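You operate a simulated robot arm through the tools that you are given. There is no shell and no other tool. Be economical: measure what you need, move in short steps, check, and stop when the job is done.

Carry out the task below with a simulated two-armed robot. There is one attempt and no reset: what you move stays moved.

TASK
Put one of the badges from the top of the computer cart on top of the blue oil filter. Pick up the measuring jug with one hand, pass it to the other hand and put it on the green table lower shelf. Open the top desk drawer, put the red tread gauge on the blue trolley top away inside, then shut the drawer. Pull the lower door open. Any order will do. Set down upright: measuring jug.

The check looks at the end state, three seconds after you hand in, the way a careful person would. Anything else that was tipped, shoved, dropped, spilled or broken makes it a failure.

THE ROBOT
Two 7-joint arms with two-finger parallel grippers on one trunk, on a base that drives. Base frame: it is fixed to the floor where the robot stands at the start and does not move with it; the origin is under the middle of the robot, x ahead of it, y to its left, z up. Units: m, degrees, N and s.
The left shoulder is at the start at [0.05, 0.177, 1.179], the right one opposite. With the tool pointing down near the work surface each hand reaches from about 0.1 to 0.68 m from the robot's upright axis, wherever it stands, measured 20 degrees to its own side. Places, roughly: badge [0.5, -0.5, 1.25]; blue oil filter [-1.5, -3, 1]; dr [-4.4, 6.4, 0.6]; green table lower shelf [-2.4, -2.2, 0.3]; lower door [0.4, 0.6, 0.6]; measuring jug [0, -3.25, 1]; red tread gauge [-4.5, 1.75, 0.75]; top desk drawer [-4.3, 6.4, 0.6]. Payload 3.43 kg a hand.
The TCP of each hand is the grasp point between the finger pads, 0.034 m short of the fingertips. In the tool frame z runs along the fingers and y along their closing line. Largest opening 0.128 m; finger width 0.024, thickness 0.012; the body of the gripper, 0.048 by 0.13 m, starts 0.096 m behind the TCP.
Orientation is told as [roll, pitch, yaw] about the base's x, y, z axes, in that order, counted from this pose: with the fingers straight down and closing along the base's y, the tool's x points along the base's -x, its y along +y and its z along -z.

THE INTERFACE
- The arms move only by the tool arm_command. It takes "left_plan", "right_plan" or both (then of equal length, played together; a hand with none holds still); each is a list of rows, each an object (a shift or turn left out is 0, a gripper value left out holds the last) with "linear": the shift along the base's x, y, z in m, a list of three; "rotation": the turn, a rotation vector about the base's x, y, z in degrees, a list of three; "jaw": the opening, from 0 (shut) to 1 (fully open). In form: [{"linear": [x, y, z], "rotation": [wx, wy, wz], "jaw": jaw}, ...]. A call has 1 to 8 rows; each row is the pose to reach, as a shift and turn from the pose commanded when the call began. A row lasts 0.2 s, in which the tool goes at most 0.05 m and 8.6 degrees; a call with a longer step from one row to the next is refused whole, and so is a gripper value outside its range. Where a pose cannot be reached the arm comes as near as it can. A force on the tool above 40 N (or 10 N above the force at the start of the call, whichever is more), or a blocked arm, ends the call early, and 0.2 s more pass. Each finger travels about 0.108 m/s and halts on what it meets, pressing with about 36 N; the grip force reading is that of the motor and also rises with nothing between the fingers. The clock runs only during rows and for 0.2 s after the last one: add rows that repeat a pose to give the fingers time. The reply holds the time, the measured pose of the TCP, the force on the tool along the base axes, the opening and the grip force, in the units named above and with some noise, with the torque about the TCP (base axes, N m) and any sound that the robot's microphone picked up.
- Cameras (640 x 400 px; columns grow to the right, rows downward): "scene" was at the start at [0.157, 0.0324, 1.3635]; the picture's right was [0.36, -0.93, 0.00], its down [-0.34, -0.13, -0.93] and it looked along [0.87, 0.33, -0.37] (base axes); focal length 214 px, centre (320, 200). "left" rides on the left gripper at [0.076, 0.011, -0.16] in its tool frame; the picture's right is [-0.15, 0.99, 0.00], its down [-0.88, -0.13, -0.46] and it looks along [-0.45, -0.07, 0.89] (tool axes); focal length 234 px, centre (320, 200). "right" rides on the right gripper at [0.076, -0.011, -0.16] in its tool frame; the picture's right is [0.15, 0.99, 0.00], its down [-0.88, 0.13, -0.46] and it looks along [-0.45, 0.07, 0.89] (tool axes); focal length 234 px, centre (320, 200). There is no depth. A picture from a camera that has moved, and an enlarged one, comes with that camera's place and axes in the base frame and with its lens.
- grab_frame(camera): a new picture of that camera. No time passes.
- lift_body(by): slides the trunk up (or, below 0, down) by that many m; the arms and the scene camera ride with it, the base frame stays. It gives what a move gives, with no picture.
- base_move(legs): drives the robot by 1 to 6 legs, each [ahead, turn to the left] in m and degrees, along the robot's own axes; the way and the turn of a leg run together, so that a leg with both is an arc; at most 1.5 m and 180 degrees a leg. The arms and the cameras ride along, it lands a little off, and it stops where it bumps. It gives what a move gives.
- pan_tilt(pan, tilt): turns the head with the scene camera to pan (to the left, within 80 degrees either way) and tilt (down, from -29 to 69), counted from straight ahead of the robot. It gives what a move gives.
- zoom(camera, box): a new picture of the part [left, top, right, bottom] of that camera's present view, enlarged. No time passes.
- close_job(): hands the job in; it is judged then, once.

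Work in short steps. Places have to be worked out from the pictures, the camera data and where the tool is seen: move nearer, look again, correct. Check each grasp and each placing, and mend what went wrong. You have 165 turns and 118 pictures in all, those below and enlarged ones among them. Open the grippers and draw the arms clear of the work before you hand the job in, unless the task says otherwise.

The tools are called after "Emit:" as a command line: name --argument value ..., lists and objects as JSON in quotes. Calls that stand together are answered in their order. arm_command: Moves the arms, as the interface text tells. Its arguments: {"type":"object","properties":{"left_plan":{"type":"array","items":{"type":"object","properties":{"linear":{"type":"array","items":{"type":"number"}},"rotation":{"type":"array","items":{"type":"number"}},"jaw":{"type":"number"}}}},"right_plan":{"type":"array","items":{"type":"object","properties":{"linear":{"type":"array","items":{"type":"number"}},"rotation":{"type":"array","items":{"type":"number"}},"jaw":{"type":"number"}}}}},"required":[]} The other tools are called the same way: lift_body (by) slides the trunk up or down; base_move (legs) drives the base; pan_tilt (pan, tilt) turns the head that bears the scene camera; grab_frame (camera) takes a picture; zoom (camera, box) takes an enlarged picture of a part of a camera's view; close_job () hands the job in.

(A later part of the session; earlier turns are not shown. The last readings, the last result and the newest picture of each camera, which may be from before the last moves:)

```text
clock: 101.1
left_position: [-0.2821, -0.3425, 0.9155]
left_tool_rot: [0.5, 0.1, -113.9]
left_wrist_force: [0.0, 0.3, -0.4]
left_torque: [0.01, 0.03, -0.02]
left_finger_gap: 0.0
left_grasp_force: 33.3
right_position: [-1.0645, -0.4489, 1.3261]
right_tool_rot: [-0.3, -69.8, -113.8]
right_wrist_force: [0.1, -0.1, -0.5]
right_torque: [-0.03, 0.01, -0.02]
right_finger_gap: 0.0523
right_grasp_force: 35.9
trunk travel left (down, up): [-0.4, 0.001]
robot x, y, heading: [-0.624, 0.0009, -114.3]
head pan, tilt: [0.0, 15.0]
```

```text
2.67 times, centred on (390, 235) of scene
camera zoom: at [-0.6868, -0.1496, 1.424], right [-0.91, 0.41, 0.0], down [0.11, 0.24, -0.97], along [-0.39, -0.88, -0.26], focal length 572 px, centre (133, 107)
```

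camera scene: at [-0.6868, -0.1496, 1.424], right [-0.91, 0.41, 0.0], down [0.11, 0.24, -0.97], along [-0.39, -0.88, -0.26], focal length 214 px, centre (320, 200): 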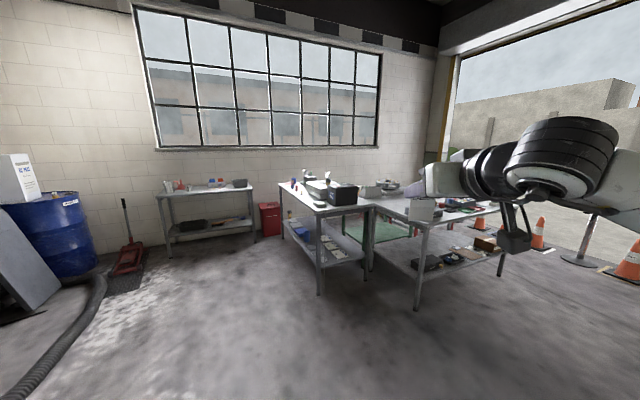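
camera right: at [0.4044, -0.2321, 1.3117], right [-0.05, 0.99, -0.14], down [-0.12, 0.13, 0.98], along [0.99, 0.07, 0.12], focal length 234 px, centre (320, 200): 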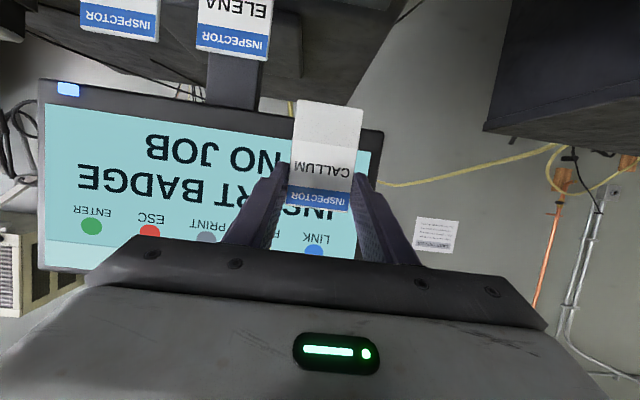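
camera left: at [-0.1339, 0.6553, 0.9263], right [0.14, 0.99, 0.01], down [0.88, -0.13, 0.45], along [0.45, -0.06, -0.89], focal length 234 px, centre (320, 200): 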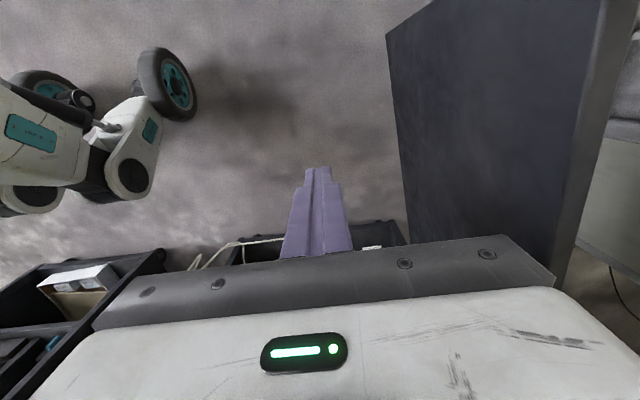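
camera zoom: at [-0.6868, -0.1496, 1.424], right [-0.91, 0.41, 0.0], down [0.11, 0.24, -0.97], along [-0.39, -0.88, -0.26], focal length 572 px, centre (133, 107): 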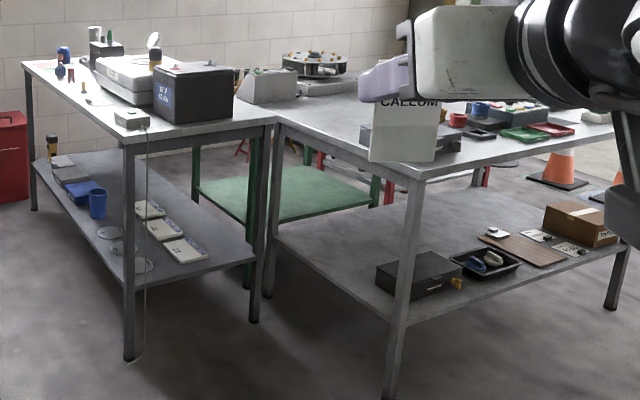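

The jug is on the back-wall table, the blue filter at the far-left corner of the middle table (edge x≈−1.33), and the green shelf is behind. I drive toward (−0.97, −2.0) for a closer look.

Emit:
base_move --legs '[[0, 14], [1.0, 0], [1.0, 0], [0, -30]]'

Emit:
pan_tilt --pan 0 --tilt 25

Emit:
grab_frame --camera "scene"

```text
clock: 113.3
left_position: [-0.6917, -2.3653, 0.9158]
left_tool_rot: [0.5, 0.0, -128.6]
left_wrist_force: [-0.3, 0.8, 0.0]
left_torque: [0.01, -0.03, 0.02]
left_finger_gap: 0.0001
left_grasp_force: 32.7
right_position: [-1.4774, -2.2686, 1.3258]
right_tool_rot: [-0.4, -69.9, -128.6]
right_wrist_force: [-0.2, 0.2, 0.0]
right_torque: [0.0, -0.01, 0.02]
right_finger_gap: 0.0522
right_grasp_force: 36.1
trunk travel left (down, up): [-0.4, 0.001]
robot x, y, heading: [-0.9315, -1.9497, -128.9]
head pan, tilt: [0.0, 15.0]
```

```text
clock: 114.0
left_position: [-0.6912, -2.3655, 0.9166]
left_tool_rot: [0.4, -0.1, -128.6]
left_wrist_force: [-0.9, 0.3, -0.5]
left_torque: [-0.05, 0.02, -0.02]
left_finger_gap: 0.0
left_grasp_force: 32.5
right_position: [-1.4753, -2.2678, 1.3276]
right_tool_rot: [-0.4, -69.9, -128.6]
right_wrist_force: [0.0, -0.2, -0.2]
right_torque: [-0.01, -0.01, 0.0]
right_finger_gap: 0.0521
right_grasp_force: 35.9
trunk travel left (down, up): [-0.4, 0.001]
robot x, y, heading: [-0.9331, -1.9472, -128.6]
head pan, tilt: [0.0, 25.0]
```

```text
71 pictures are left
camera scene: at [-1.0339, -2.0747, 1.4078], right [-0.78, 0.63, 0.0], down [0.26, 0.33, -0.91], along [-0.57, -0.71, -0.42], focal length 214 px, centre (320, 200)
```

scene: 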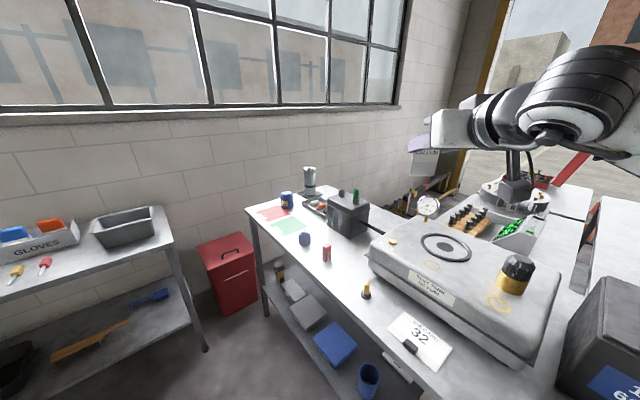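

Emit:
zoom --camera "scene" --box '[240, 160, 400, 280]'

```text
3.33 times, centred on (320, 220) of scene
camera zoom: at [-1.0339, -2.0747, 1.4078], right [-0.78, 0.63, 0.0], down [0.26, 0.33, -0.91], along [-0.57, -0.71, -0.42], focal length 715 px, centre (320, 133)
```

zoom: 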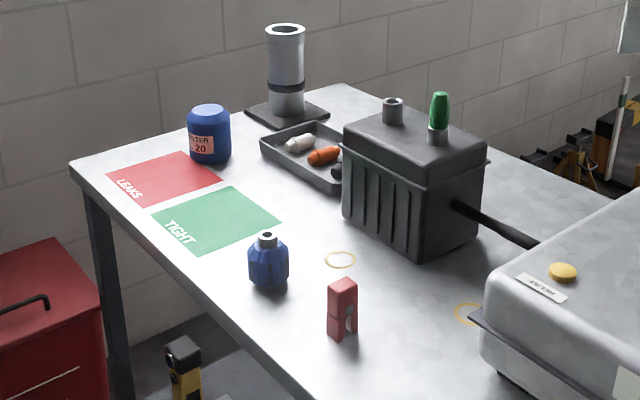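

The blue filter ("FILTER 20") stands at about (−1.53, −2.97), top z≈0.98. I drive to (−1.02, −2.62) so it comes within right-hand reach.

Emit:
base_move --legs '[[0, 31], [0.66, 0], [0, -28]]'

Emit:
grab_frame --camera "scene"

```text
clock: 120.6
left_position: [-0.7649, -3.0105, 0.9158]
left_tool_rot: [0.5, 0.1, -125.9]
left_wrist_force: [-0.3, -0.1, -0.2]
left_torque: [-0.01, -0.03, 0.04]
left_finger_gap: 0.0
left_grasp_force: 32.9
right_position: [-1.553, -2.9513, 1.3268]
right_tool_rot: [-0.3, -70.0, -125.9]
right_wrist_force: [0.5, 0.3, -1.3]
right_torque: [0.01, 0.02, 0.01]
right_finger_gap: 0.0521
right_grasp_force: 36.0
trunk travel left (down, up): [-0.4, 0.001]
robot x, y, heading: [-1.026, -2.6084, -126.1]
head pan, tilt: [0.0, 25.0]
```

```text
69 pictures are left
camera scene: at [-1.1209, -2.7375, 1.4078], right [-0.81, 0.59, 0.0], down [0.25, 0.34, -0.91], along [-0.53, -0.73, -0.42], focal length 214 px, centre (320, 200)
```

scene: 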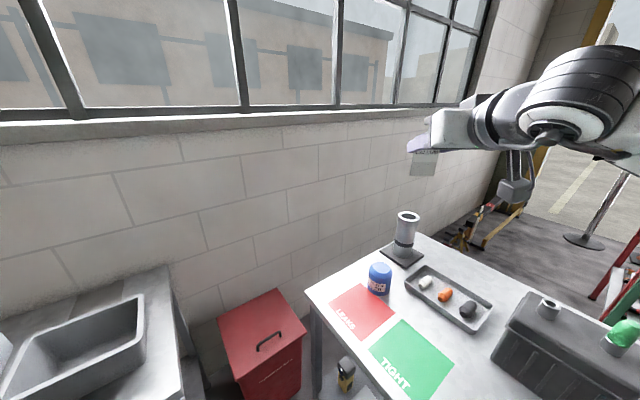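

Refined: table top z≈0.85, filter at (−1.565, −3.035), top ≈0.94. I first raise the left hand, then move the base closer.

Emit:
arm_command --left_plan '[{"linear": [0, 0.02, 0.04]}, {"linear": [0, 0.04, 0.08]}, {"linear": [0, 0.06, 0.12]}, {"linear": [0, 0.08, 0.15]}, {"linear": [0, 0.1, 0.18]}]'

Emit:
base_move --legs '[[0, -14], [0.11, 0], [0, 12]]'

```text
clock: 121.8
left_position: [-0.7127, -2.9542, 0.9362]
left_tool_rot: [0.3, 0.0, -125.8]
left_wrist_force: [0.0, -0.6, 0.0]
left_torque: [-0.02, 0.03, -0.04]
left_finger_gap: 0.0
left_grasp_force: 33.0
left hand out of reach, approached as far as the arm can: row 1, 2, 3, 4, 5
right_position: [-1.5517, -2.9534, 1.3268]
right_tool_rot: [-0.3, -69.8, -125.8]
right_wrist_force: [-0.4, 0.4, 0.1]
right_torque: [0.02, 0.02, -0.01]
right_finger_gap: 0.0522
right_grasp_force: 36.3
trunk travel left (down, up): [-0.4, 0.001]
robot x, y, heading: [-1.0254, -2.6053, -126.1]
head pan, tilt: [0.0, 25.0]
```

```text
clock: 123.9
left_position: [-0.8876, -3.0899, 0.9349]
left_tool_rot: [0.3, 0.1, -140.5]
left_wrist_force: [0.9, 0.1, 0.2]
left_torque: [0.01, 0.02, -0.02]
left_finger_gap: 0.0001
left_grasp_force: 33.1
right_position: [-1.7005, -2.8765, 1.3268]
right_tool_rot: [-0.4, -69.8, -140.4]
right_wrist_force: [0.8, -0.3, 0.1]
right_torque: [-0.04, 0.0, -0.03]
right_finger_gap: 0.0521
right_grasp_force: 35.7
trunk travel left (down, up): [-0.4, 0.001]
robot x, y, heading: [-1.1039, -2.677, -140.2]
head pan, tilt: [0.0, 25.0]
stopped in leg 2: the robot was blocked; the commanded pose is now the measured one
```

The base just touched something at the target spot; back off 2 cm and turn left 12°, then turn the badge flat (tool pitch to +20).

Emit:
base_move --legs '[[-0.025, 0], [0, 12]]'

Emit:
grab_frame --camera "scene"

```text
clock: 125.5
left_position: [-0.7869, -3.0207, 0.9359]
left_tool_rot: [0.3, 0.1, -128.4]
left_wrist_force: [0.5, -0.8, -0.6]
left_torque: [-0.04, -0.04, -0.01]
left_finger_gap: 0.0
left_grasp_force: 32.9
right_position: [-1.6267, -2.9818, 1.3262]
right_tool_rot: [-0.4, -69.8, -128.4]
right_wrist_force: [-0.3, -0.1, -0.1]
right_torque: [0.01, 0.01, -0.01]
right_finger_gap: 0.052
right_grasp_force: 35.8
trunk travel left (down, up): [-0.4, 0.001]
robot x, y, heading: [-1.0832, -2.6603, -128.3]
head pan, tilt: [0.0, 25.0]
```

```text
68 pictures are left
camera scene: at [-1.184, -2.7861, 1.4078], right [-0.78, 0.62, 0.0], down [0.26, 0.33, -0.91], along [-0.56, -0.71, -0.42], focal length 214 px, centre (320, 200)
```

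scene: 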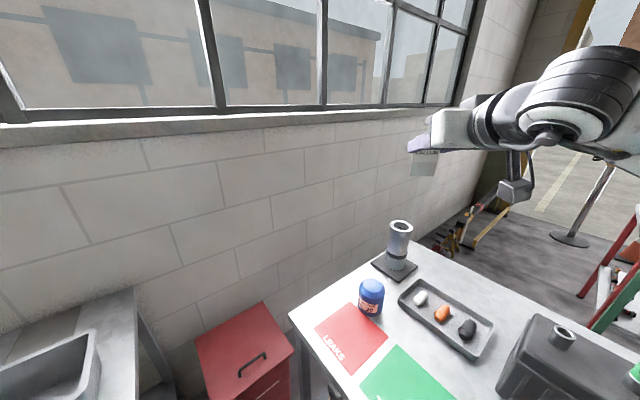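

Filter top confirmed at (−1.565, −3.04, 0.94). The left hand should be tucked in before I shift the base nearer; I move it in front of the body and up.

Emit:
arm_command --left_plan '[{"linear": [-0.03, -0.02, 0.01]}, {"linear": [-0.065, -0.035, 0.03]}, {"linear": [-0.1, -0.04, 0.05]}, {"linear": [-0.14, -0.04, 0.07]}, {"linear": [-0.18, -0.035, 0.09]}, {"linear": [-0.21, -0.03, 0.12]}, {"linear": [-0.24, -0.03, 0.15]}, {"linear": [-0.27, -0.03, 0.18]}]'

Emit:
arm_command --right_plan '[{"linear": [0, 0, -0.02], "rotation": [6.6, -5.2, 0]}, {"linear": [0, 0, -0.04], "rotation": [13.2, -10.4, 0]}, {"linear": [0, 0, -0.06], "rotation": [19.8, -15.6, 0]}, {"linear": [0, 0, -0.08], "rotation": [26.4, -20.8, 0]}, {"linear": [0, 0, -0.1], "rotation": [33, -26, 0]}, {"linear": [0, 0, -0.11], "rotation": [39.6, -31.2, 0]}, {"linear": [0, 0, -0.12], "rotation": [46.2, -36.4, 0]}, {"linear": [0, 0, -0.12], "rotation": [52.8, -41.6, 0]}]'

```text
clock: 127.3
left_position: [-0.8144, -3.0376, 0.931]
left_tool_rot: [0.4, 0.0, -128.5]
left_wrist_force: [-1.0, 0.3, 0.0]
left_torque: [-0.02, -0.01, 0.01]
left_finger_gap: 0.0
left_grasp_force: 33.4
left hand out of reach, approached as far as the arm can: row 1, 2, 3, 4, 5, 6, 7, 8
right_position: [-1.6271, -2.9821, 1.3267]
right_tool_rot: [-0.3, -69.7, -128.4]
right_wrist_force: [-0.1, 0.1, 0.3]
right_torque: [0.02, 0.02, -0.01]
right_finger_gap: 0.0523
right_grasp_force: 36.0
trunk travel left (down, up): [-0.4, 0.001]
robot x, y, heading: [-1.0843, -2.6562, -128.5]
head pan, tilt: [0.0, 25.0]
```

```text
clock: 129.1
left_position: [-0.8129, -3.0372, 0.9316]
left_tool_rot: [0.1, -0.1, -128.4]
left_wrist_force: [-0.4, -0.8, -1.2]
left_torque: [-0.01, 0.0, 0.05]
left_finger_gap: 0.0
left_grasp_force: 32.2
right_position: [-1.6244, -2.9822, 1.207]
right_tool_rot: [-0.5, -2.5, -128.3]
right_wrist_force: [-0.2, 0.3, 1.1]
right_torque: [-0.01, -0.02, 0.0]
right_finger_gap: 0.052
right_grasp_force: 36.2
trunk travel left (down, up): [-0.4, 0.001]
robot x, y, heading: [-1.0813, -2.6574, -128.6]
head pan, tilt: [0.0, 25.0]
```

Left arm stays put (harmless there). I finish turning the right tool to +20° pitch and move it over the filter to test reach.

Emit:
arm_command --right_plan '[{"linear": [0.01, -0.03, -0.03], "rotation": [6.6, -5.2, 0]}, {"linear": [0.02, -0.06, -0.06], "rotation": [13.2, -10.4, 0]}, {"linear": [0.03, -0.095, -0.09], "rotation": [17.7, -13.9, 0]}, {"linear": [0.03, -0.095, -0.12], "rotation": [17.7, -13.9, 0]}, {"linear": [0.03, -0.095, -0.15], "rotation": [17.7, -13.9, 0]}]'

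Emit:
grab_frame --camera "right"

Emit:
grab_frame --camera "scene"

```text
clock: 130.3
left_position: [-0.8153, -3.0371, 0.9305]
left_tool_rot: [0.3, 0.1, -128.3]
left_wrist_force: [-0.3, 0.3, 1.8]
left_torque: [0.02, -0.05, 0.01]
left_finger_gap: 0.0
left_grasp_force: 32.9
right_position: [-1.5613, -3.0064, 1.0489]
right_tool_rot: [-0.4, 20.1, -128.3]
right_wrist_force: [-0.8, 0.5, -0.3]
right_torque: [-0.01, -0.06, -0.01]
right_finger_gap: 0.0519
right_grasp_force: 35.9
right hand out of reach, approached as far as the arm can: row 2, 3, 4, 5
trunk travel left (down, up): [-0.4, 0.001]
robot x, y, heading: [-1.0815, -2.6563, -128.4]
head pan, tilt: [0.0, 25.0]
```

```text
67 pictures are left
camera right: at [-1.5601, -2.9885, 1.2267], right [0.86, -0.5, 0.04], down [-0.5, -0.85, 0.13], along [-0.03, -0.13, -0.99], focal length 234 px, centre (320, 200)
```

right: 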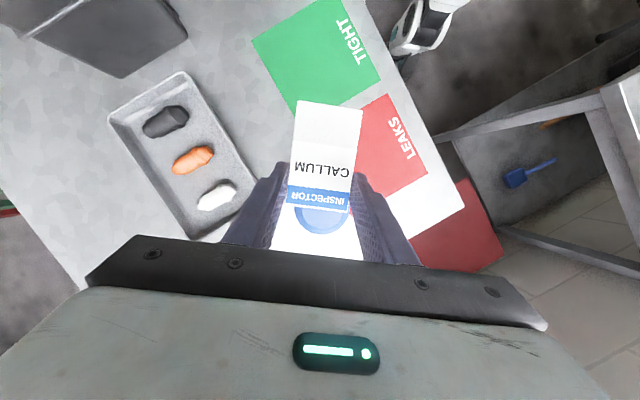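

```text
66 pictures are left
camera scene: at [-1.1863, -2.7863, 1.4075], right [-0.78, 0.62, 0.0], down [0.27, 0.33, -0.91], along [-0.56, -0.71, -0.42], focal length 214 px, centre (320, 200)
```

scene: 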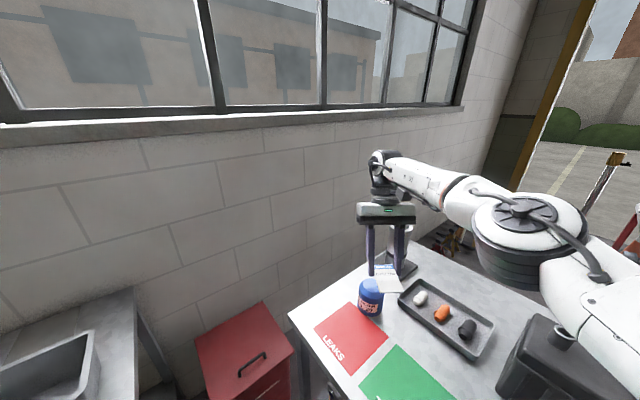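

The wrist view shows the filter right in line, about 8 cm further forward than the arm reaches. Before shifting the base I try raising the left hand, which hovers above the other table.

Emit:
arm_command --left_plan '[{"linear": [0.04, 0.02, 0.0]}, {"linear": [0.06, 0.04, 0.04]}, {"linear": [0.07, 0.06, 0.08]}, {"linear": [0.08, 0.08, 0.12]}, {"linear": [0.08, 0.1, 0.16]}, {"linear": [0.08, 0.1, 0.2]}]'

```text
clock: 131.7
left_position: [-0.7163, -2.968, 0.9447]
left_tool_rot: [0.3, 0.2, -128.4]
left_wrist_force: [0.3, 0.8, 0.1]
left_torque: [-0.02, 0.02, 0.01]
left_finger_gap: 0.0
left_grasp_force: 33.2
left hand out of reach, approached as far as the arm can: row 2, 3, 4, 5, 6
right_position: [-1.5592, -3.008, 1.0505]
right_tool_rot: [-0.5, 19.9, -128.3]
right_wrist_force: [0.1, 0.0, -0.5]
right_torque: [0.0, 0.05, -0.02]
right_finger_gap: 0.052
right_grasp_force: 36.3
trunk travel left (down, up): [-0.4, 0.001]
robot x, y, heading: [-1.0864, -2.6589, -128.7]
head pan, tilt: [0.0, 25.0]
```

Left arm won't rise; instead I reposition the base so the left hand stays clear: shift 0.11 m along −y while keeping the same final heading.

Emit:
arm_command --right_plan '[{"linear": [0.02, 0.02, 0.03]}, {"linear": [0.04, 0.03, 0.06]}]'

Emit:
base_move --legs '[[0, 36], [0.12, 0], [0, -36]]'

Emit:
grab_frame --camera "right"

```text
clock: 132.3
left_position: [-0.7157, -2.9684, 0.944]
left_tool_rot: [0.3, 0.2, -128.3]
left_wrist_force: [0.4, -0.3, 0.0]
left_torque: [-0.01, -0.01, 0.0]
left_finger_gap: 0.0
left_grasp_force: 32.9
right_position: [-1.5187, -2.9763, 1.1106]
right_tool_rot: [-0.5, 19.9, -128.4]
right_wrist_force: [-1.0, 0.0, -0.5]
right_torque: [-0.01, 0.04, 0.01]
right_finger_gap: 0.0523
right_grasp_force: 35.8
trunk travel left (down, up): [-0.4, 0.001]
robot x, y, heading: [-1.0835, -2.6613, -128.6]
head pan, tilt: [0.0, 25.0]
```

```text
clock: 137.0
left_position: [-0.7195, -3.0878, 0.9449]
left_tool_rot: [0.3, 0.1, -128.2]
left_wrist_force: [0.5, 0.6, 0.0]
left_torque: [0.01, -0.02, -0.02]
left_finger_gap: 0.0001
left_grasp_force: 32.9
right_position: [-1.5226, -3.0975, 1.1087]
right_tool_rot: [-0.5, 20.0, -128.1]
right_wrist_force: [0.8, -0.1, -0.3]
right_torque: [0.0, -0.01, -0.01]
right_finger_gap: 0.0523
right_grasp_force: 36.0
trunk travel left (down, up): [-0.4, 0.001]
robot x, y, heading: [-1.0842, -2.7799, -128.5]
head pan, tilt: [0.0, 25.0]
```

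```text
65 pictures are left
camera right: at [-1.521, -3.0792, 1.2872], right [0.87, -0.5, 0.04], down [-0.5, -0.86, 0.13], along [-0.03, -0.13, -0.99], focal length 234 px, centre (320, 200)
```

right: 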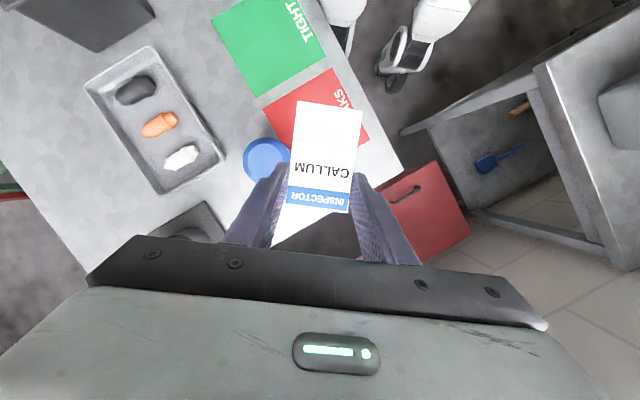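

Filter is at (−1.568, −3.036). Move the hand so the badge overhangs it (TCP at (−1.596, −3.071)), and lower to z 1.0.

Emit:
arm_command --right_plan '[{"linear": [-0.03, 0.01, -0.02]}, {"linear": [-0.06, 0.02, -0.04]}, {"linear": [-0.073, 0.027, -0.07]}, {"linear": [-0.073, 0.027, -0.1]}]'

Emit:
grab_frame --camera "right"

Emit:
zoom --camera "scene" --box '[300, 160, 460, 340]'

```text
clock: 138.0
left_position: [-0.7191, -3.0874, 0.9444]
left_tool_rot: [0.2, 0.0, -128.2]
left_wrist_force: [0.9, 0.3, 1.0]
left_torque: [0.03, 0.03, 0.02]
left_finger_gap: 0.0002
left_grasp_force: 32.6
right_position: [-1.5955, -3.0709, 1.0093]
right_tool_rot: [-0.4, 19.9, -128.0]
right_wrist_force: [-1.0, -0.1, -0.5]
right_torque: [0.01, 0.0, 0.02]
right_finger_gap: 0.0523
right_grasp_force: 36.4
trunk travel left (down, up): [-0.4, 0.001]
robot x, y, heading: [-1.0843, -2.7762, -128.3]
head pan, tilt: [0.0, 25.0]
```

```text
64 pictures are left
camera right: at [-1.5947, -3.0525, 1.1864], right [0.87, -0.5, 0.04], down [-0.5, -0.86, 0.13], along [-0.03, -0.13, -0.99], focal length 234 px, centre (320, 200)
```

right: 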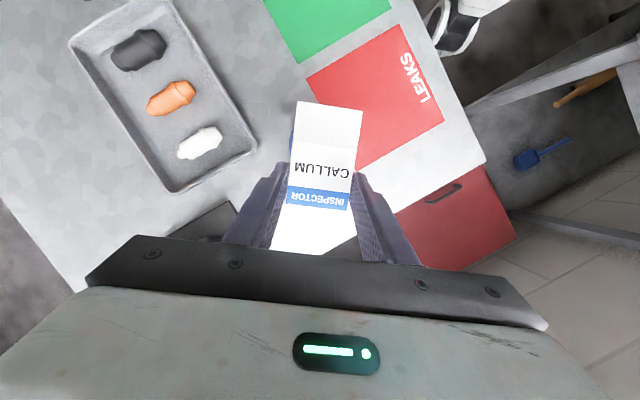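

```text
2.22 times, centred on (380, 250) of scene
camera zoom: at [-1.1889, -2.907, 1.4078], right [-0.78, 0.62, 0.0], down [0.26, 0.33, -0.91], along [-0.56, -0.71, -0.42], focal length 477 px, centre (187, 89)
```

zoom: 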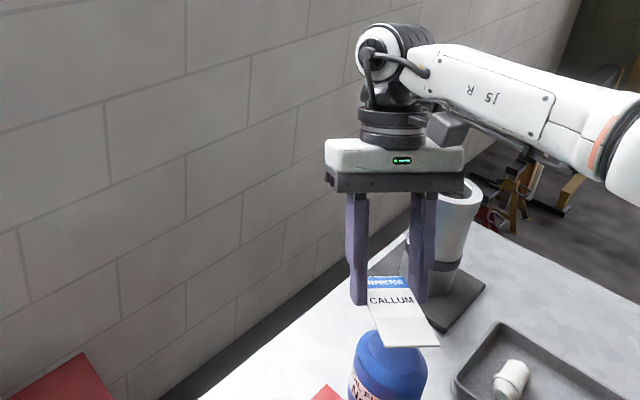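

Alignment matches plan. Lower gently onto the filter top.

Emit:
arm_command --right_plan '[{"linear": [0, 0, -0.03]}, {"linear": [0, 0, -0.04]}, {"linear": [0, 0, -0.047]}]'

Emit:
zoom --camera "scene" --box '[320, 240, 440, 340]'

```text
clock: 138.8
left_position: [-0.7186, -3.0869, 0.9451]
left_tool_rot: [0.3, -0.1, -128.3]
left_wrist_force: [0.1, 0.0, 0.8]
left_torque: [0.03, -0.05, 0.0]
left_finger_gap: 0.0
left_grasp_force: 32.9
right_position: [-1.5959, -3.0714, 0.9684]
right_tool_rot: [-0.5, 19.5, -128.2]
right_wrist_force: [-5.5, 0.0, 26.9]
right_torque: [0.65, -0.41, 0.14]
right_finger_gap: 0.0525
right_grasp_force: 36.5
trunk travel left (down, up): [-0.4, 0.001]
robot x, y, heading: [-1.0888, -2.7778, -128.4]
head pan, tilt: [0.0, 25.0]
```

```text
4.00 times, centred on (380, 290) of scene
camera zoom: at [-1.1869, -2.9054, 1.4087], right [-0.78, 0.62, 0.0], down [0.26, 0.33, -0.91], along [-0.56, -0.71, -0.42], focal length 858 px, centre (80, -160)
```

zoom: 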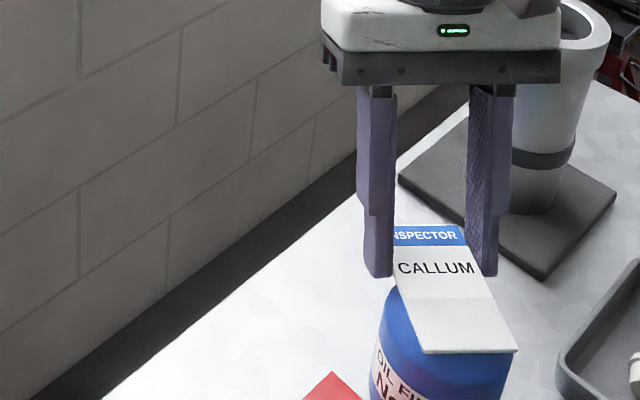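

Contact (27 N): the badge lies on the filter. Ease up 4 mm and open slightly.

Emit:
arm_command --right_plan '[{"linear": [0, 0, 0.005]}, {"linear": [0, 0, 0.004], "jaw": 0.45}, {"linear": [0, 0, 0.004], "jaw": 0.5}, {"linear": [0, 0, 0.004], "jaw": 0.5}]'

Emit:
zoom --camera "scene" --box '[320, 240, 440, 340]'

```text
clock: 139.8
left_position: [-0.7208, -3.0881, 0.9442]
left_tool_rot: [0.3, 0.1, -128.2]
left_wrist_force: [0.6, 0.7, -0.5]
left_torque: [0.0, -0.05, -0.01]
left_finger_gap: 0.0
left_grasp_force: 32.8
right_position: [-1.5957, -3.0715, 0.9677]
right_tool_rot: [-0.5, 20.0, -128.1]
right_wrist_force: [0.9, 1.0, 0.9]
right_torque: [-0.02, -0.01, 0.02]
right_finger_gap: 0.0639
right_grasp_force: 0.0
trunk travel left (down, up): [-0.4, 0.001]
robot x, y, heading: [-1.0913, -2.7829, -128.1]
head pan, tilt: [0.0, 25.0]
```

```text
4.00 times, centred on (380, 290) of scene
camera zoom: at [-1.1886, -2.9068, 1.4078], right [-0.78, 0.62, 0.0], down [0.26, 0.33, -0.91], along [-0.56, -0.71, -0.42], focal length 858 px, centre (80, -160)
```

zoom: 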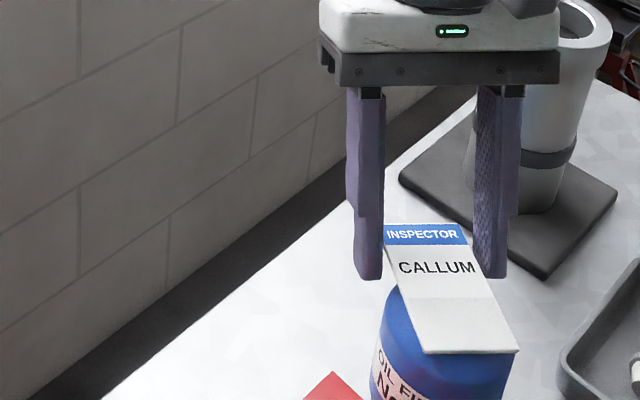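

The badge rests on the filter. Withdraw straight up and check it from the wrist camera.

Emit:
arm_command --right_plan '[{"linear": [0, 0, 0.03], "jaw": 0.6}, {"linear": [0, 0, 0.07]}, {"linear": [0, 0, 0.11]}, {"linear": [0.0, 0, 0.15]}]'

Emit:
grab_frame --camera "right"

Emit:
zoom --camera "scene" --box '[320, 240, 440, 340]'

```text
clock: 140.8
left_position: [-0.72, -3.0882, 0.9435]
left_tool_rot: [0.3, 0.0, -128.2]
left_wrist_force: [1.0, 0.3, 0.6]
left_torque: [0.0, -0.01, 0.0]
left_finger_gap: 0.0002
left_grasp_force: 32.7
right_position: [-1.5965, -3.0714, 1.1182]
right_tool_rot: [-0.6, 19.8, -128.1]
right_wrist_force: [-0.7, 0.6, -0.5]
right_torque: [0.0, 0.0, -0.03]
right_finger_gap: 0.0768
right_grasp_force: 0.0
trunk travel left (down, up): [-0.4, 0.001]
robot x, y, heading: [-1.0897, -2.7802, -128.3]
head pan, tilt: [0.0, 25.0]
```

```text
60 pictures are left
camera right: at [-1.5931, -3.0535, 1.2956], right [0.87, -0.5, 0.04], down [-0.5, -0.86, 0.13], along [-0.03, -0.13, -0.99], focal length 234 px, centre (320, 200)
```

right: 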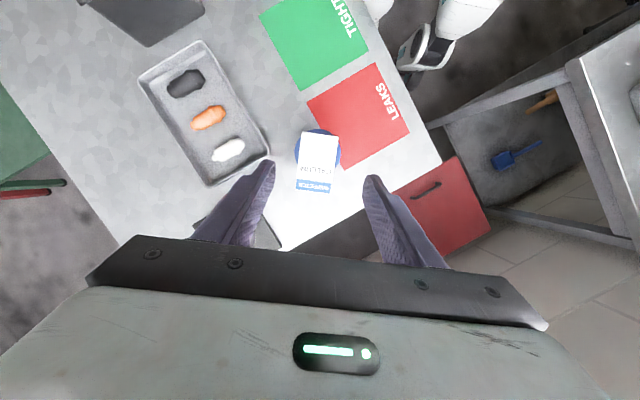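

```text
4.00 times, centred on (380, 290) of scene
camera zoom: at [-1.1878, -2.9067, 1.4078], right [-0.78, 0.62, 0.0], down [0.26, 0.33, -0.91], along [-0.56, -0.71, -0.42], focal length 858 px, centre (80, -160)
```

zoom: 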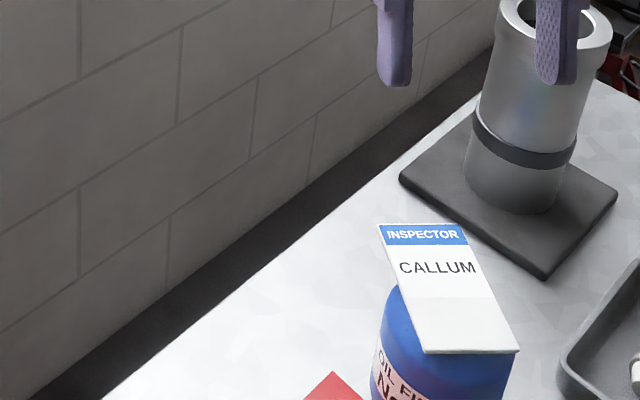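

Badge done. Back straight out along the heading, then look at the jug table.

Emit:
base_move --legs '[[-0.75, 0], [0, 60]]'

Emit:
arm_command --left_plan '[{"linear": [0, 0, -0.04]}, {"linear": [0, 0, -0.08]}, {"linear": [0, 0, -0.12]}, {"linear": [0, 0, -0.16]}, {"linear": [0, 0, -0.2]}, {"linear": [0, 0, -0.24]}, {"linear": [0, 0, -0.28]}]'

Emit:
grab_frame --camera "scene"

```text
clock: 147.5
left_position: [-0.1743, -2.0184, 0.9442]
left_tool_rot: [0.3, 0.2, -67.9]
left_wrist_force: [0.2, -0.2, -0.8]
left_torque: [0.0, 0.03, 0.02]
left_finger_gap: 0.0001
left_grasp_force: 32.8
right_position: [-0.6208, -2.772, 1.1178]
right_tool_rot: [-0.4, 19.9, -67.9]
right_wrist_force: [-0.5, -1.0, 0.1]
right_torque: [0.02, 0.03, -0.02]
right_finger_gap: 0.0768
right_grasp_force: 0.0
trunk travel left (down, up): [-0.4, 0.001]
robot x, y, heading: [-0.6258, -2.1879, -68.1]
head pan, tilt: [0.0, 25.0]
```

```text
clock: 149.1
left_position: [-0.155, -2.0297, 0.7063]
left_tool_rot: [0.3, 0.4, -67.9]
left_wrist_force: [0.4, 0.3, -0.1]
left_torque: [-0.02, -0.02, 0.0]
left_finger_gap: 0.0001
left_grasp_force: 33.0
left hand out of reach, approached as far as the arm can: row 6, 7
right_position: [-0.6215, -2.7724, 1.1183]
right_tool_rot: [-0.5, 19.9, -67.8]
right_wrist_force: [0.0, 0.8, -0.5]
right_torque: [0.0, -0.02, -0.03]
right_finger_gap: 0.0767
right_grasp_force: 0.0
trunk travel left (down, up): [-0.4, 0.001]
robot x, y, heading: [-0.6253, -2.1844, -67.7]
head pan, tilt: [0.0, 25.0]
```

```text
58 pictures are left
camera scene: at [-0.5641, -2.3372, 1.4079], right [-0.93, -0.37, 0.0], down [-0.16, 0.39, -0.91], along [0.34, -0.84, -0.42], focal length 214 px, centre (320, 200)
```

scene: 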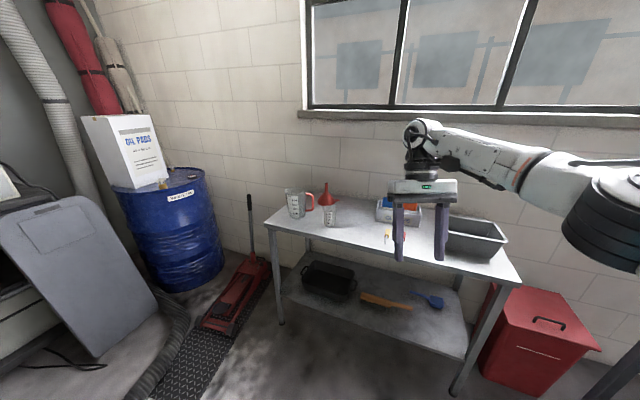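

Now try to bring the left hand in front of the body, and enlarge the jug.

Emit:
arm_command --left_plan '[{"linear": [0.01, -0.045, 0.0]}, {"linear": [0.01, -0.09, 0.0]}, {"linear": [0.0, -0.135, 0.0]}, {"linear": [-0.02, -0.175, 0.0]}, {"linear": [-0.04, -0.215, 0.0]}, {"linear": [-0.06, -0.255, 0.0]}, {"linear": [-0.085, -0.295, 0.0]}, {"linear": [-0.11, -0.33, 0.01]}]'

Emit:
zoom --camera "scene" --box '[260, 160, 380, 260]'

```text
clock: 150.9
left_position: [-0.264, -2.3625, 0.7171]
left_tool_rot: [0.4, 0.2, -67.7]
left_wrist_force: [0.2, 1.0, -0.3]
left_torque: [0.01, -0.01, 0.0]
left_finger_gap: 0.0
left_grasp_force: 32.8
right_position: [-0.6217, -2.7725, 1.1174]
right_tool_rot: [-0.6, 19.9, -67.8]
right_wrist_force: [0.5, -0.8, 0.2]
right_torque: [0.03, -0.01, 0.03]
right_finger_gap: 0.0767
right_grasp_force: 0.0
trunk travel left (down, up): [-0.4, 0.001]
robot x, y, heading: [-0.6278, -2.1853, -67.8]
head pan, tilt: [0.0, 25.0]
```

```text
4.00 times, centred on (320, 210) of scene
camera zoom: at [-0.5641, -2.3381, 1.4077], right [-0.93, -0.37, 0.0], down [-0.16, 0.39, -0.91], along [0.34, -0.84, -0.42], focal length 858 px, centre (320, 160)
```

zoom: 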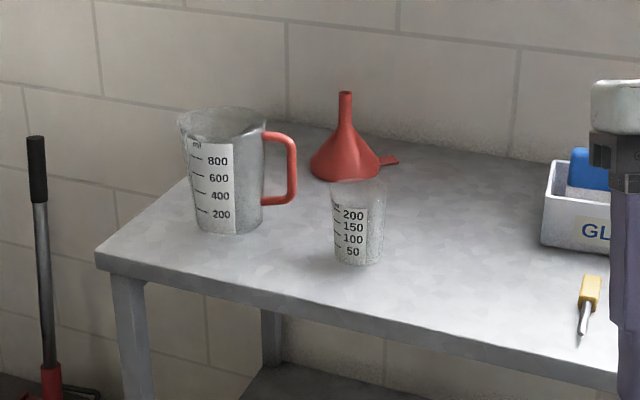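

The jug (≈0.10 m wide, 0.16 tall, handle toward −x) stands at about (−0.08, −3.21) on a table at z≈0.85. I raise the left hand and level the right tool, then drive to (0.07, −2.66) facing −100°.

Emit:
arm_command --left_plan '[{"linear": [0, 0, 0.045]}, {"linear": [0, 0, 0.09]}, {"linear": [0, 0, 0.135]}, {"linear": [0, 0, 0.18]}, {"linear": [0, 0, 0.225]}, {"linear": [0, 0, 0.27]}, {"linear": [0, 0, 0.315]}, {"linear": [0, 0, 0.36]}]' --right_plan '[{"rotation": [-6.2, -2.5, 0], "jaw": 1}, {"rotation": [-12.4, -5, 0]}, {"rotation": [-18.5, -7.5, 0]}, {"linear": [-0.0, 0.04, 0.03], "rotation": [-18.5, -7.5, 0]}, {"linear": [-0.0, 0.08, 0.06], "rotation": [-18.5, -7.5, 0]}, {"linear": [0, 0.12, 0.09], "rotation": [-18.5, -7.5, 0]}, {"linear": [0, 0.14, 0.1], "rotation": [-18.5, -7.5, 0]}, {"linear": [0, 0.14, 0.1], "rotation": [-18.5, -7.5, 0]}]'

Emit:
base_move --legs '[[0, 33], [0.84, 0], [0, -65]]'

Emit:
grab_frame --camera "right"

Emit:
grab_frame --camera "scene"

```text
clock: 152.7
left_position: [-0.2661, -2.361, 1.074]
left_tool_rot: [0.4, 0.0, -67.9]
left_wrist_force: [0.8, -0.4, -0.2]
left_torque: [-0.01, 0.01, -0.01]
left_finger_gap: 0.0
left_grasp_force: 32.9
right_position: [-0.6216, -2.6327, 1.2195]
right_tool_rot: [-0.5, 0.0, -68.0]
right_wrist_force: [0.2, -0.6, 0.4]
right_torque: [-0.04, -0.02, 0.0]
right_finger_gap: 0.1281
right_grasp_force: 0.0
trunk travel left (down, up): [-0.4, 0.001]
robot x, y, heading: [-0.6264, -2.1872, -67.9]
head pan, tilt: [0.0, 25.0]
```

```text
clock: 161.6
left_position: [0.2834, -3.01, 1.0751]
left_tool_rot: [0.3, 0.1, -99.2]
left_wrist_force: [0.2, 0.1, 0.3]
left_torque: [0.02, -0.03, 0.01]
left_finger_gap: 0.0
left_grasp_force: 33.5
right_position: [-0.1608, -3.0584, 1.2189]
right_tool_rot: [-0.6, 0.0, -99.0]
right_wrist_force: [-1.0, -0.7, 0.6]
right_torque: [0.01, 0.0, 0.02]
right_finger_gap: 0.128
right_grasp_force: 0.0
trunk travel left (down, up): [-0.4, 0.001]
robot x, y, heading: [0.0604, -2.6718, -99.3]
head pan, tilt: [0.0, 25.0]
```

```text
56 pictures are left
camera right: at [-0.1602, -2.9826, 1.3798], right [1.0, -0.01, -0.01], down [-0.01, -0.89, 0.45], along [-0.01, -0.45, -0.89], focal length 234 px, centre (320, 200)
```

right: 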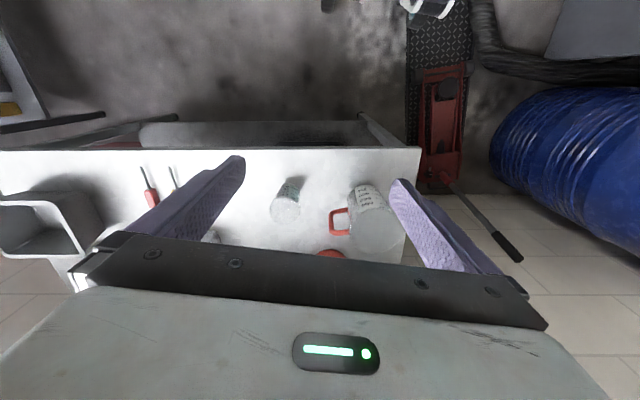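

```text
55 pictures are left
camera scene: at [0.0401, -2.8345, 1.4078], right [-0.99, 0.16, 0.0], down [0.07, 0.42, -0.91], along [-0.15, -0.89, -0.42], focal length 214 px, centre (320, 200)
```

scene: 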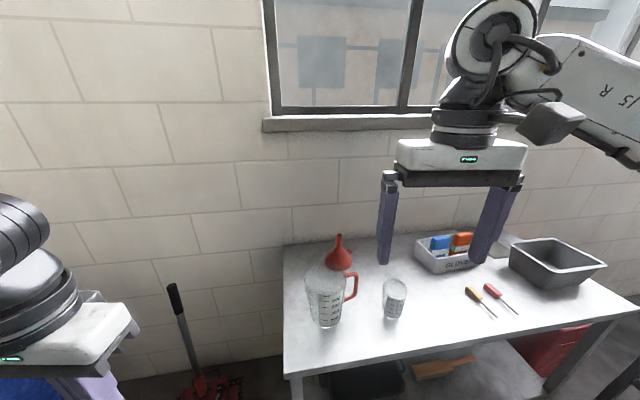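

Jug centre ≈(−0.043, −3.235), rim z≈1.0, handle toward −x. I rotate the right tool −56° so the fingers straddle the body clear of the handle and move above.

Emit:
arm_command --right_plan '[{"linear": [0.015, -0.022, 0], "rotation": [0, 0, -8]}, {"linear": [0.03, -0.044, 0], "rotation": [0, 0, -16]}, {"linear": [0.045, -0.066, 0], "rotation": [0, 0, -24]}, {"linear": [0.06, -0.088, 0], "rotation": [0, 0, -32]}, {"linear": [0.075, -0.11, 0], "rotation": [0, 0, -40]}, {"linear": [0.09, -0.132, 0], "rotation": [0, 0, -48]}, {"linear": [0.105, -0.155, -0.01], "rotation": [0, 0, -56]}, {"linear": [0.118, -0.177, -0.03], "rotation": [0, 0, -60]}]'

Emit:
grab_frame --camera "right"

Emit:
grab_frame --camera "scene"

```text
clock: 163.4
left_position: [0.2832, -3.0095, 1.0734]
left_tool_rot: [0.3, 0.1, -99.0]
left_wrist_force: [0.6, -0.5, -0.2]
left_torque: [0.01, 0.03, -0.01]
left_finger_gap: 0.0
left_grasp_force: 32.8
right_position: [-0.0434, -3.235, 1.1913]
right_tool_rot: [-0.6, -0.2, -159.1]
right_wrist_force: [0.2, 0.3, 0.5]
right_torque: [-0.04, -0.01, -0.02]
right_finger_gap: 0.1282
right_grasp_force: 0.1
trunk travel left (down, up): [-0.4, 0.001]
robot x, y, heading: [0.0638, -2.6721, -99.3]
head pan, tilt: [0.0, 25.0]
```

```text
54 pictures are left
camera right: at [0.0246, -3.1988, 1.3505], right [0.49, -0.87, -0.01], down [-0.77, -0.44, 0.46], along [-0.4, -0.22, -0.89], focal length 234 px, centre (320, 200)
```

right: 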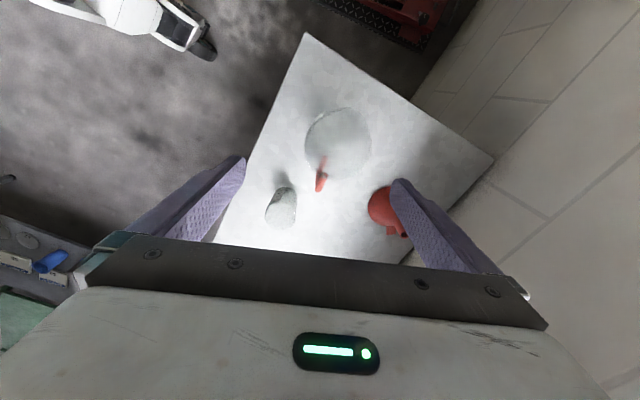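

```text
53 pictures are left
camera scene: at [0.0411, -2.8349, 1.4077], right [-0.99, 0.16, 0.0], down [0.07, 0.42, -0.91], along [-0.15, -0.89, -0.42], focal length 214 px, centre (320, 200)
```

scene: 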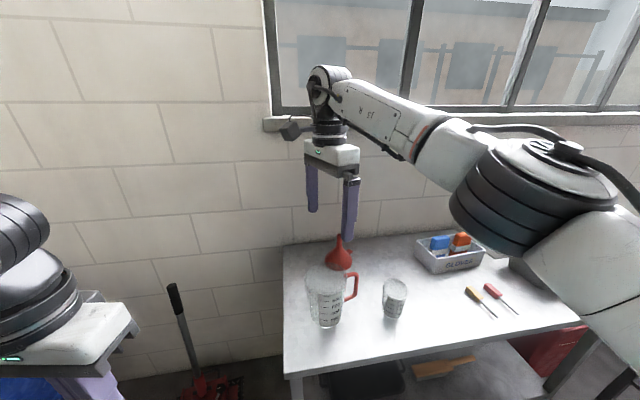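

The wrist view puts the jug rim centre at about (−0.037, −3.255). Lower to just above the rim and recheck.

Emit:
arm_command --right_plan '[{"linear": [0.003, -0.008, -0.04]}, {"linear": [0.006, -0.018, -0.08]}, {"linear": [0.006, -0.018, -0.12]}]'

Emit:
grab_frame --camera "right"

Emit:
zoom --camera "scene" --box '[260, 160, 420, 340]'

```text
clock: 164.2
left_position: [0.2826, -3.0092, 1.0743]
left_tool_rot: [0.4, 0.0, -99.0]
left_wrist_force: [-0.5, 0.5, 1.0]
left_torque: [0.05, 0.0, -0.02]
left_finger_gap: 0.0
left_grasp_force: 32.6
right_position: [-0.0402, -3.2531, 1.0702]
right_tool_rot: [-0.5, -0.1, -159.1]
right_wrist_force: [0.8, -0.1, -0.1]
right_torque: [0.01, -0.02, 0.01]
right_finger_gap: 0.1282
right_grasp_force: 0.1
trunk travel left (down, up): [-0.4, 0.001]
robot x, y, heading: [0.0635, -2.6728, -99.1]
head pan, tilt: [0.0, 25.0]
```

```text
52 pictures are left
camera right: at [0.0268, -3.2179, 1.2308], right [0.49, -0.87, -0.01], down [-0.77, -0.44, 0.45], along [-0.4, -0.21, -0.89], focal length 234 px, centre (320, 200)
```

right: 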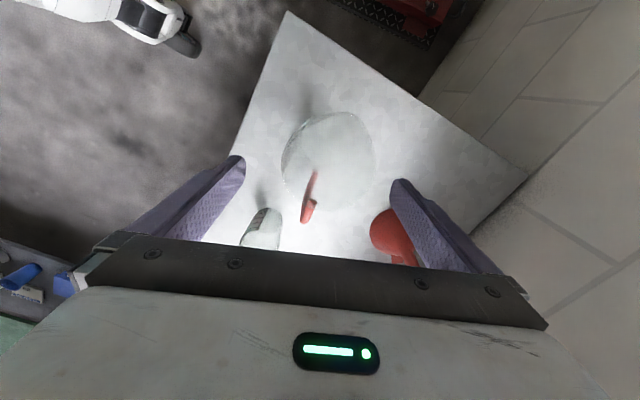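

```text
2.22 times, centred on (340, 250) of scene
camera zoom: at [0.0398, -2.8349, 1.4077], right [-0.99, 0.16, 0.0], down [0.07, 0.42, -0.91], along [-0.15, -0.89, -0.42], focal length 477 px, centre (276, 89)
```

zoom: 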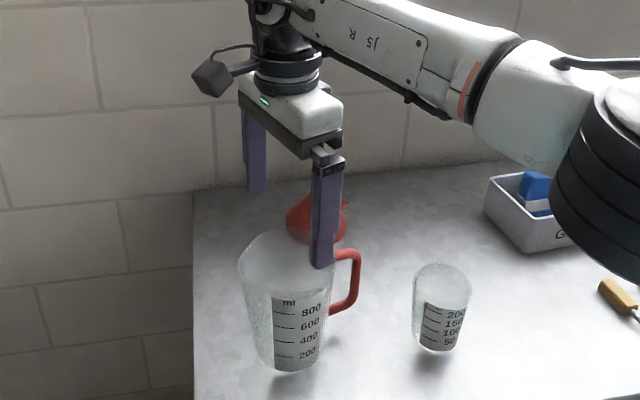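

Offset only ~5 mm. Lower to straddle the jug's upper body.

Emit:
arm_command --right_plan '[{"linear": [0.002, -0.005, -0.03]}, {"linear": [0.002, -0.005, -0.06]}, {"linear": [0.002, -0.005, -0.08]}, {"linear": [0.002, -0.005, -0.098]}]'

Emit:
arm_command --right_plan '[{"jaw": 0.8}, {"jaw": 0.7}, {"jaw": 0.65}, {"jaw": 0.65}]'

Emit:
grab_frame --camera "right"

```text
clock: 165.2
left_position: [0.2833, -3.0086, 1.074]
left_tool_rot: [0.4, 0.1, -99.1]
left_wrist_force: [-0.5, -0.7, -0.1]
left_torque: [-0.01, 0.01, -0.01]
left_finger_gap: 0.0002
left_grasp_force: 33.3
right_position: [-0.0381, -3.2576, 0.9719]
right_tool_rot: [-0.7, 0.0, -159.1]
right_wrist_force: [-0.8, 0.6, 0.2]
right_torque: [0.01, -0.02, 0.03]
right_finger_gap: 0.1281
right_grasp_force: 0.2
trunk travel left (down, up): [-0.4, 0.001]
robot x, y, heading: [0.063, -2.6732, -99.2]
head pan, tilt: [0.0, 25.0]
```

```text
clock: 166.2
left_position: [0.2828, -3.0083, 1.0749]
left_tool_rot: [0.3, 0.1, -99.2]
left_wrist_force: [0.3, 0.3, -0.1]
left_torque: [0.0, 0.0, 0.02]
left_finger_gap: 0.0001
left_grasp_force: 33.0
right_position: [-0.0377, -3.2579, 0.9719]
right_tool_rot: [-0.6, 0.0, -159.0]
right_wrist_force: [0.7, 0.2, -0.4]
right_torque: [0.06, 0.05, 0.0]
right_finger_gap: 0.108
right_grasp_force: 36.4
trunk travel left (down, up): [-0.4, 0.001]
robot x, y, heading: [0.0665, -2.6758, -99.4]
head pan, tilt: [0.0, 25.0]
```

```text
50 pictures are left
camera right: at [0.0294, -3.2227, 1.1323], right [0.49, -0.87, -0.01], down [-0.77, -0.44, 0.45], along [-0.4, -0.22, -0.89], focal length 234 px, centre (320, 200)
```

right: 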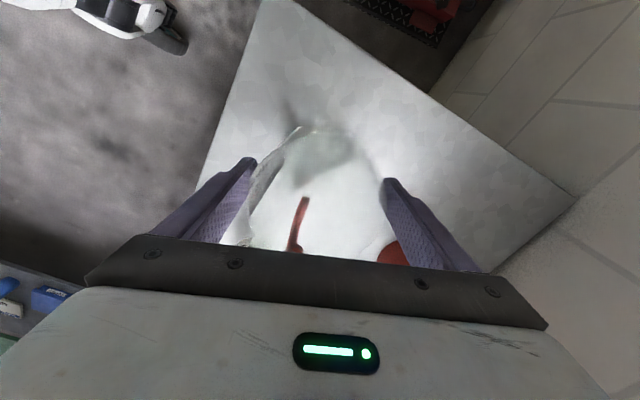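

Gripped at 0.108 m. Lift and then back away from the table.

Emit:
arm_command --right_plan '[{"linear": [0, 0, 0.03]}, {"linear": [0, 0, 0.07]}, {"linear": [0, 0, 0.11]}, {"linear": [0, 0, 0.14]}]'

Emit:
base_move --legs '[[-0.6, 0]]'

Emit:
grab_frame --camera "scene"

```text
clock: 167.2
left_position: [0.2842, -3.0091, 1.0748]
left_tool_rot: [0.3, 0.1, -99.1]
left_wrist_force: [0.1, -0.5, 0.5]
left_torque: [0.03, 0.01, 0.0]
left_finger_gap: 0.0
left_grasp_force: 33.4
right_position: [-0.0344, -3.2582, 1.109]
right_tool_rot: [-0.5, 0.0, -159.0]
right_wrist_force: [0.6, 0.2, -1.3]
right_torque: [0.03, -0.04, -0.02]
right_finger_gap: 0.1082
right_grasp_force: 35.9
trunk travel left (down, up): [-0.4, 0.001]
robot x, y, heading: [0.0668, -2.674, -99.2]
head pan, tilt: [0.0, 25.0]
```

```text
clock: 170.6
left_position: [0.3779, -2.4166, 1.0744]
left_tool_rot: [0.3, 0.1, -99.0]
left_wrist_force: [-0.5, -0.5, 0.1]
left_torque: [-0.05, 0.0, 0.01]
left_finger_gap: 0.0
left_grasp_force: 32.9
right_position: [0.0611, -2.6659, 1.1097]
right_tool_rot: [-0.6, -0.1, -158.9]
right_wrist_force: [-0.6, -0.8, -2.2]
right_torque: [0.01, -0.04, -0.01]
right_finger_gap: 0.1081
right_grasp_force: 36.3
trunk travel left (down, up): [-0.4, 0.001]
robot x, y, heading: [0.1619, -2.0809, -99.0]
head pan, tilt: [0.0, 25.0]
```

```text
49 pictures are left
camera scene: at [0.1363, -2.2421, 1.4078], right [-0.99, 0.16, 0.0], down [0.07, 0.42, -0.91], along [-0.14, -0.89, -0.42], focal length 214 px, centre (320, 200)
```

scene: 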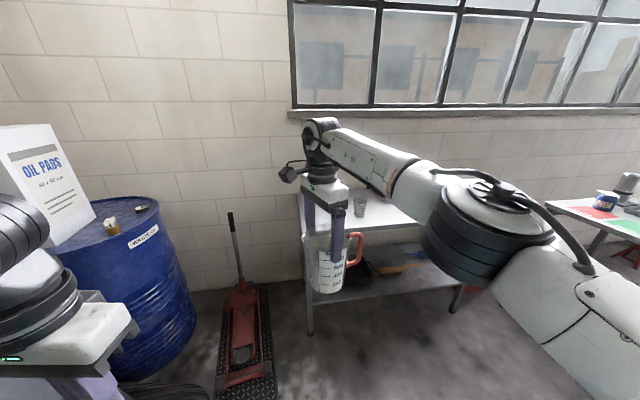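

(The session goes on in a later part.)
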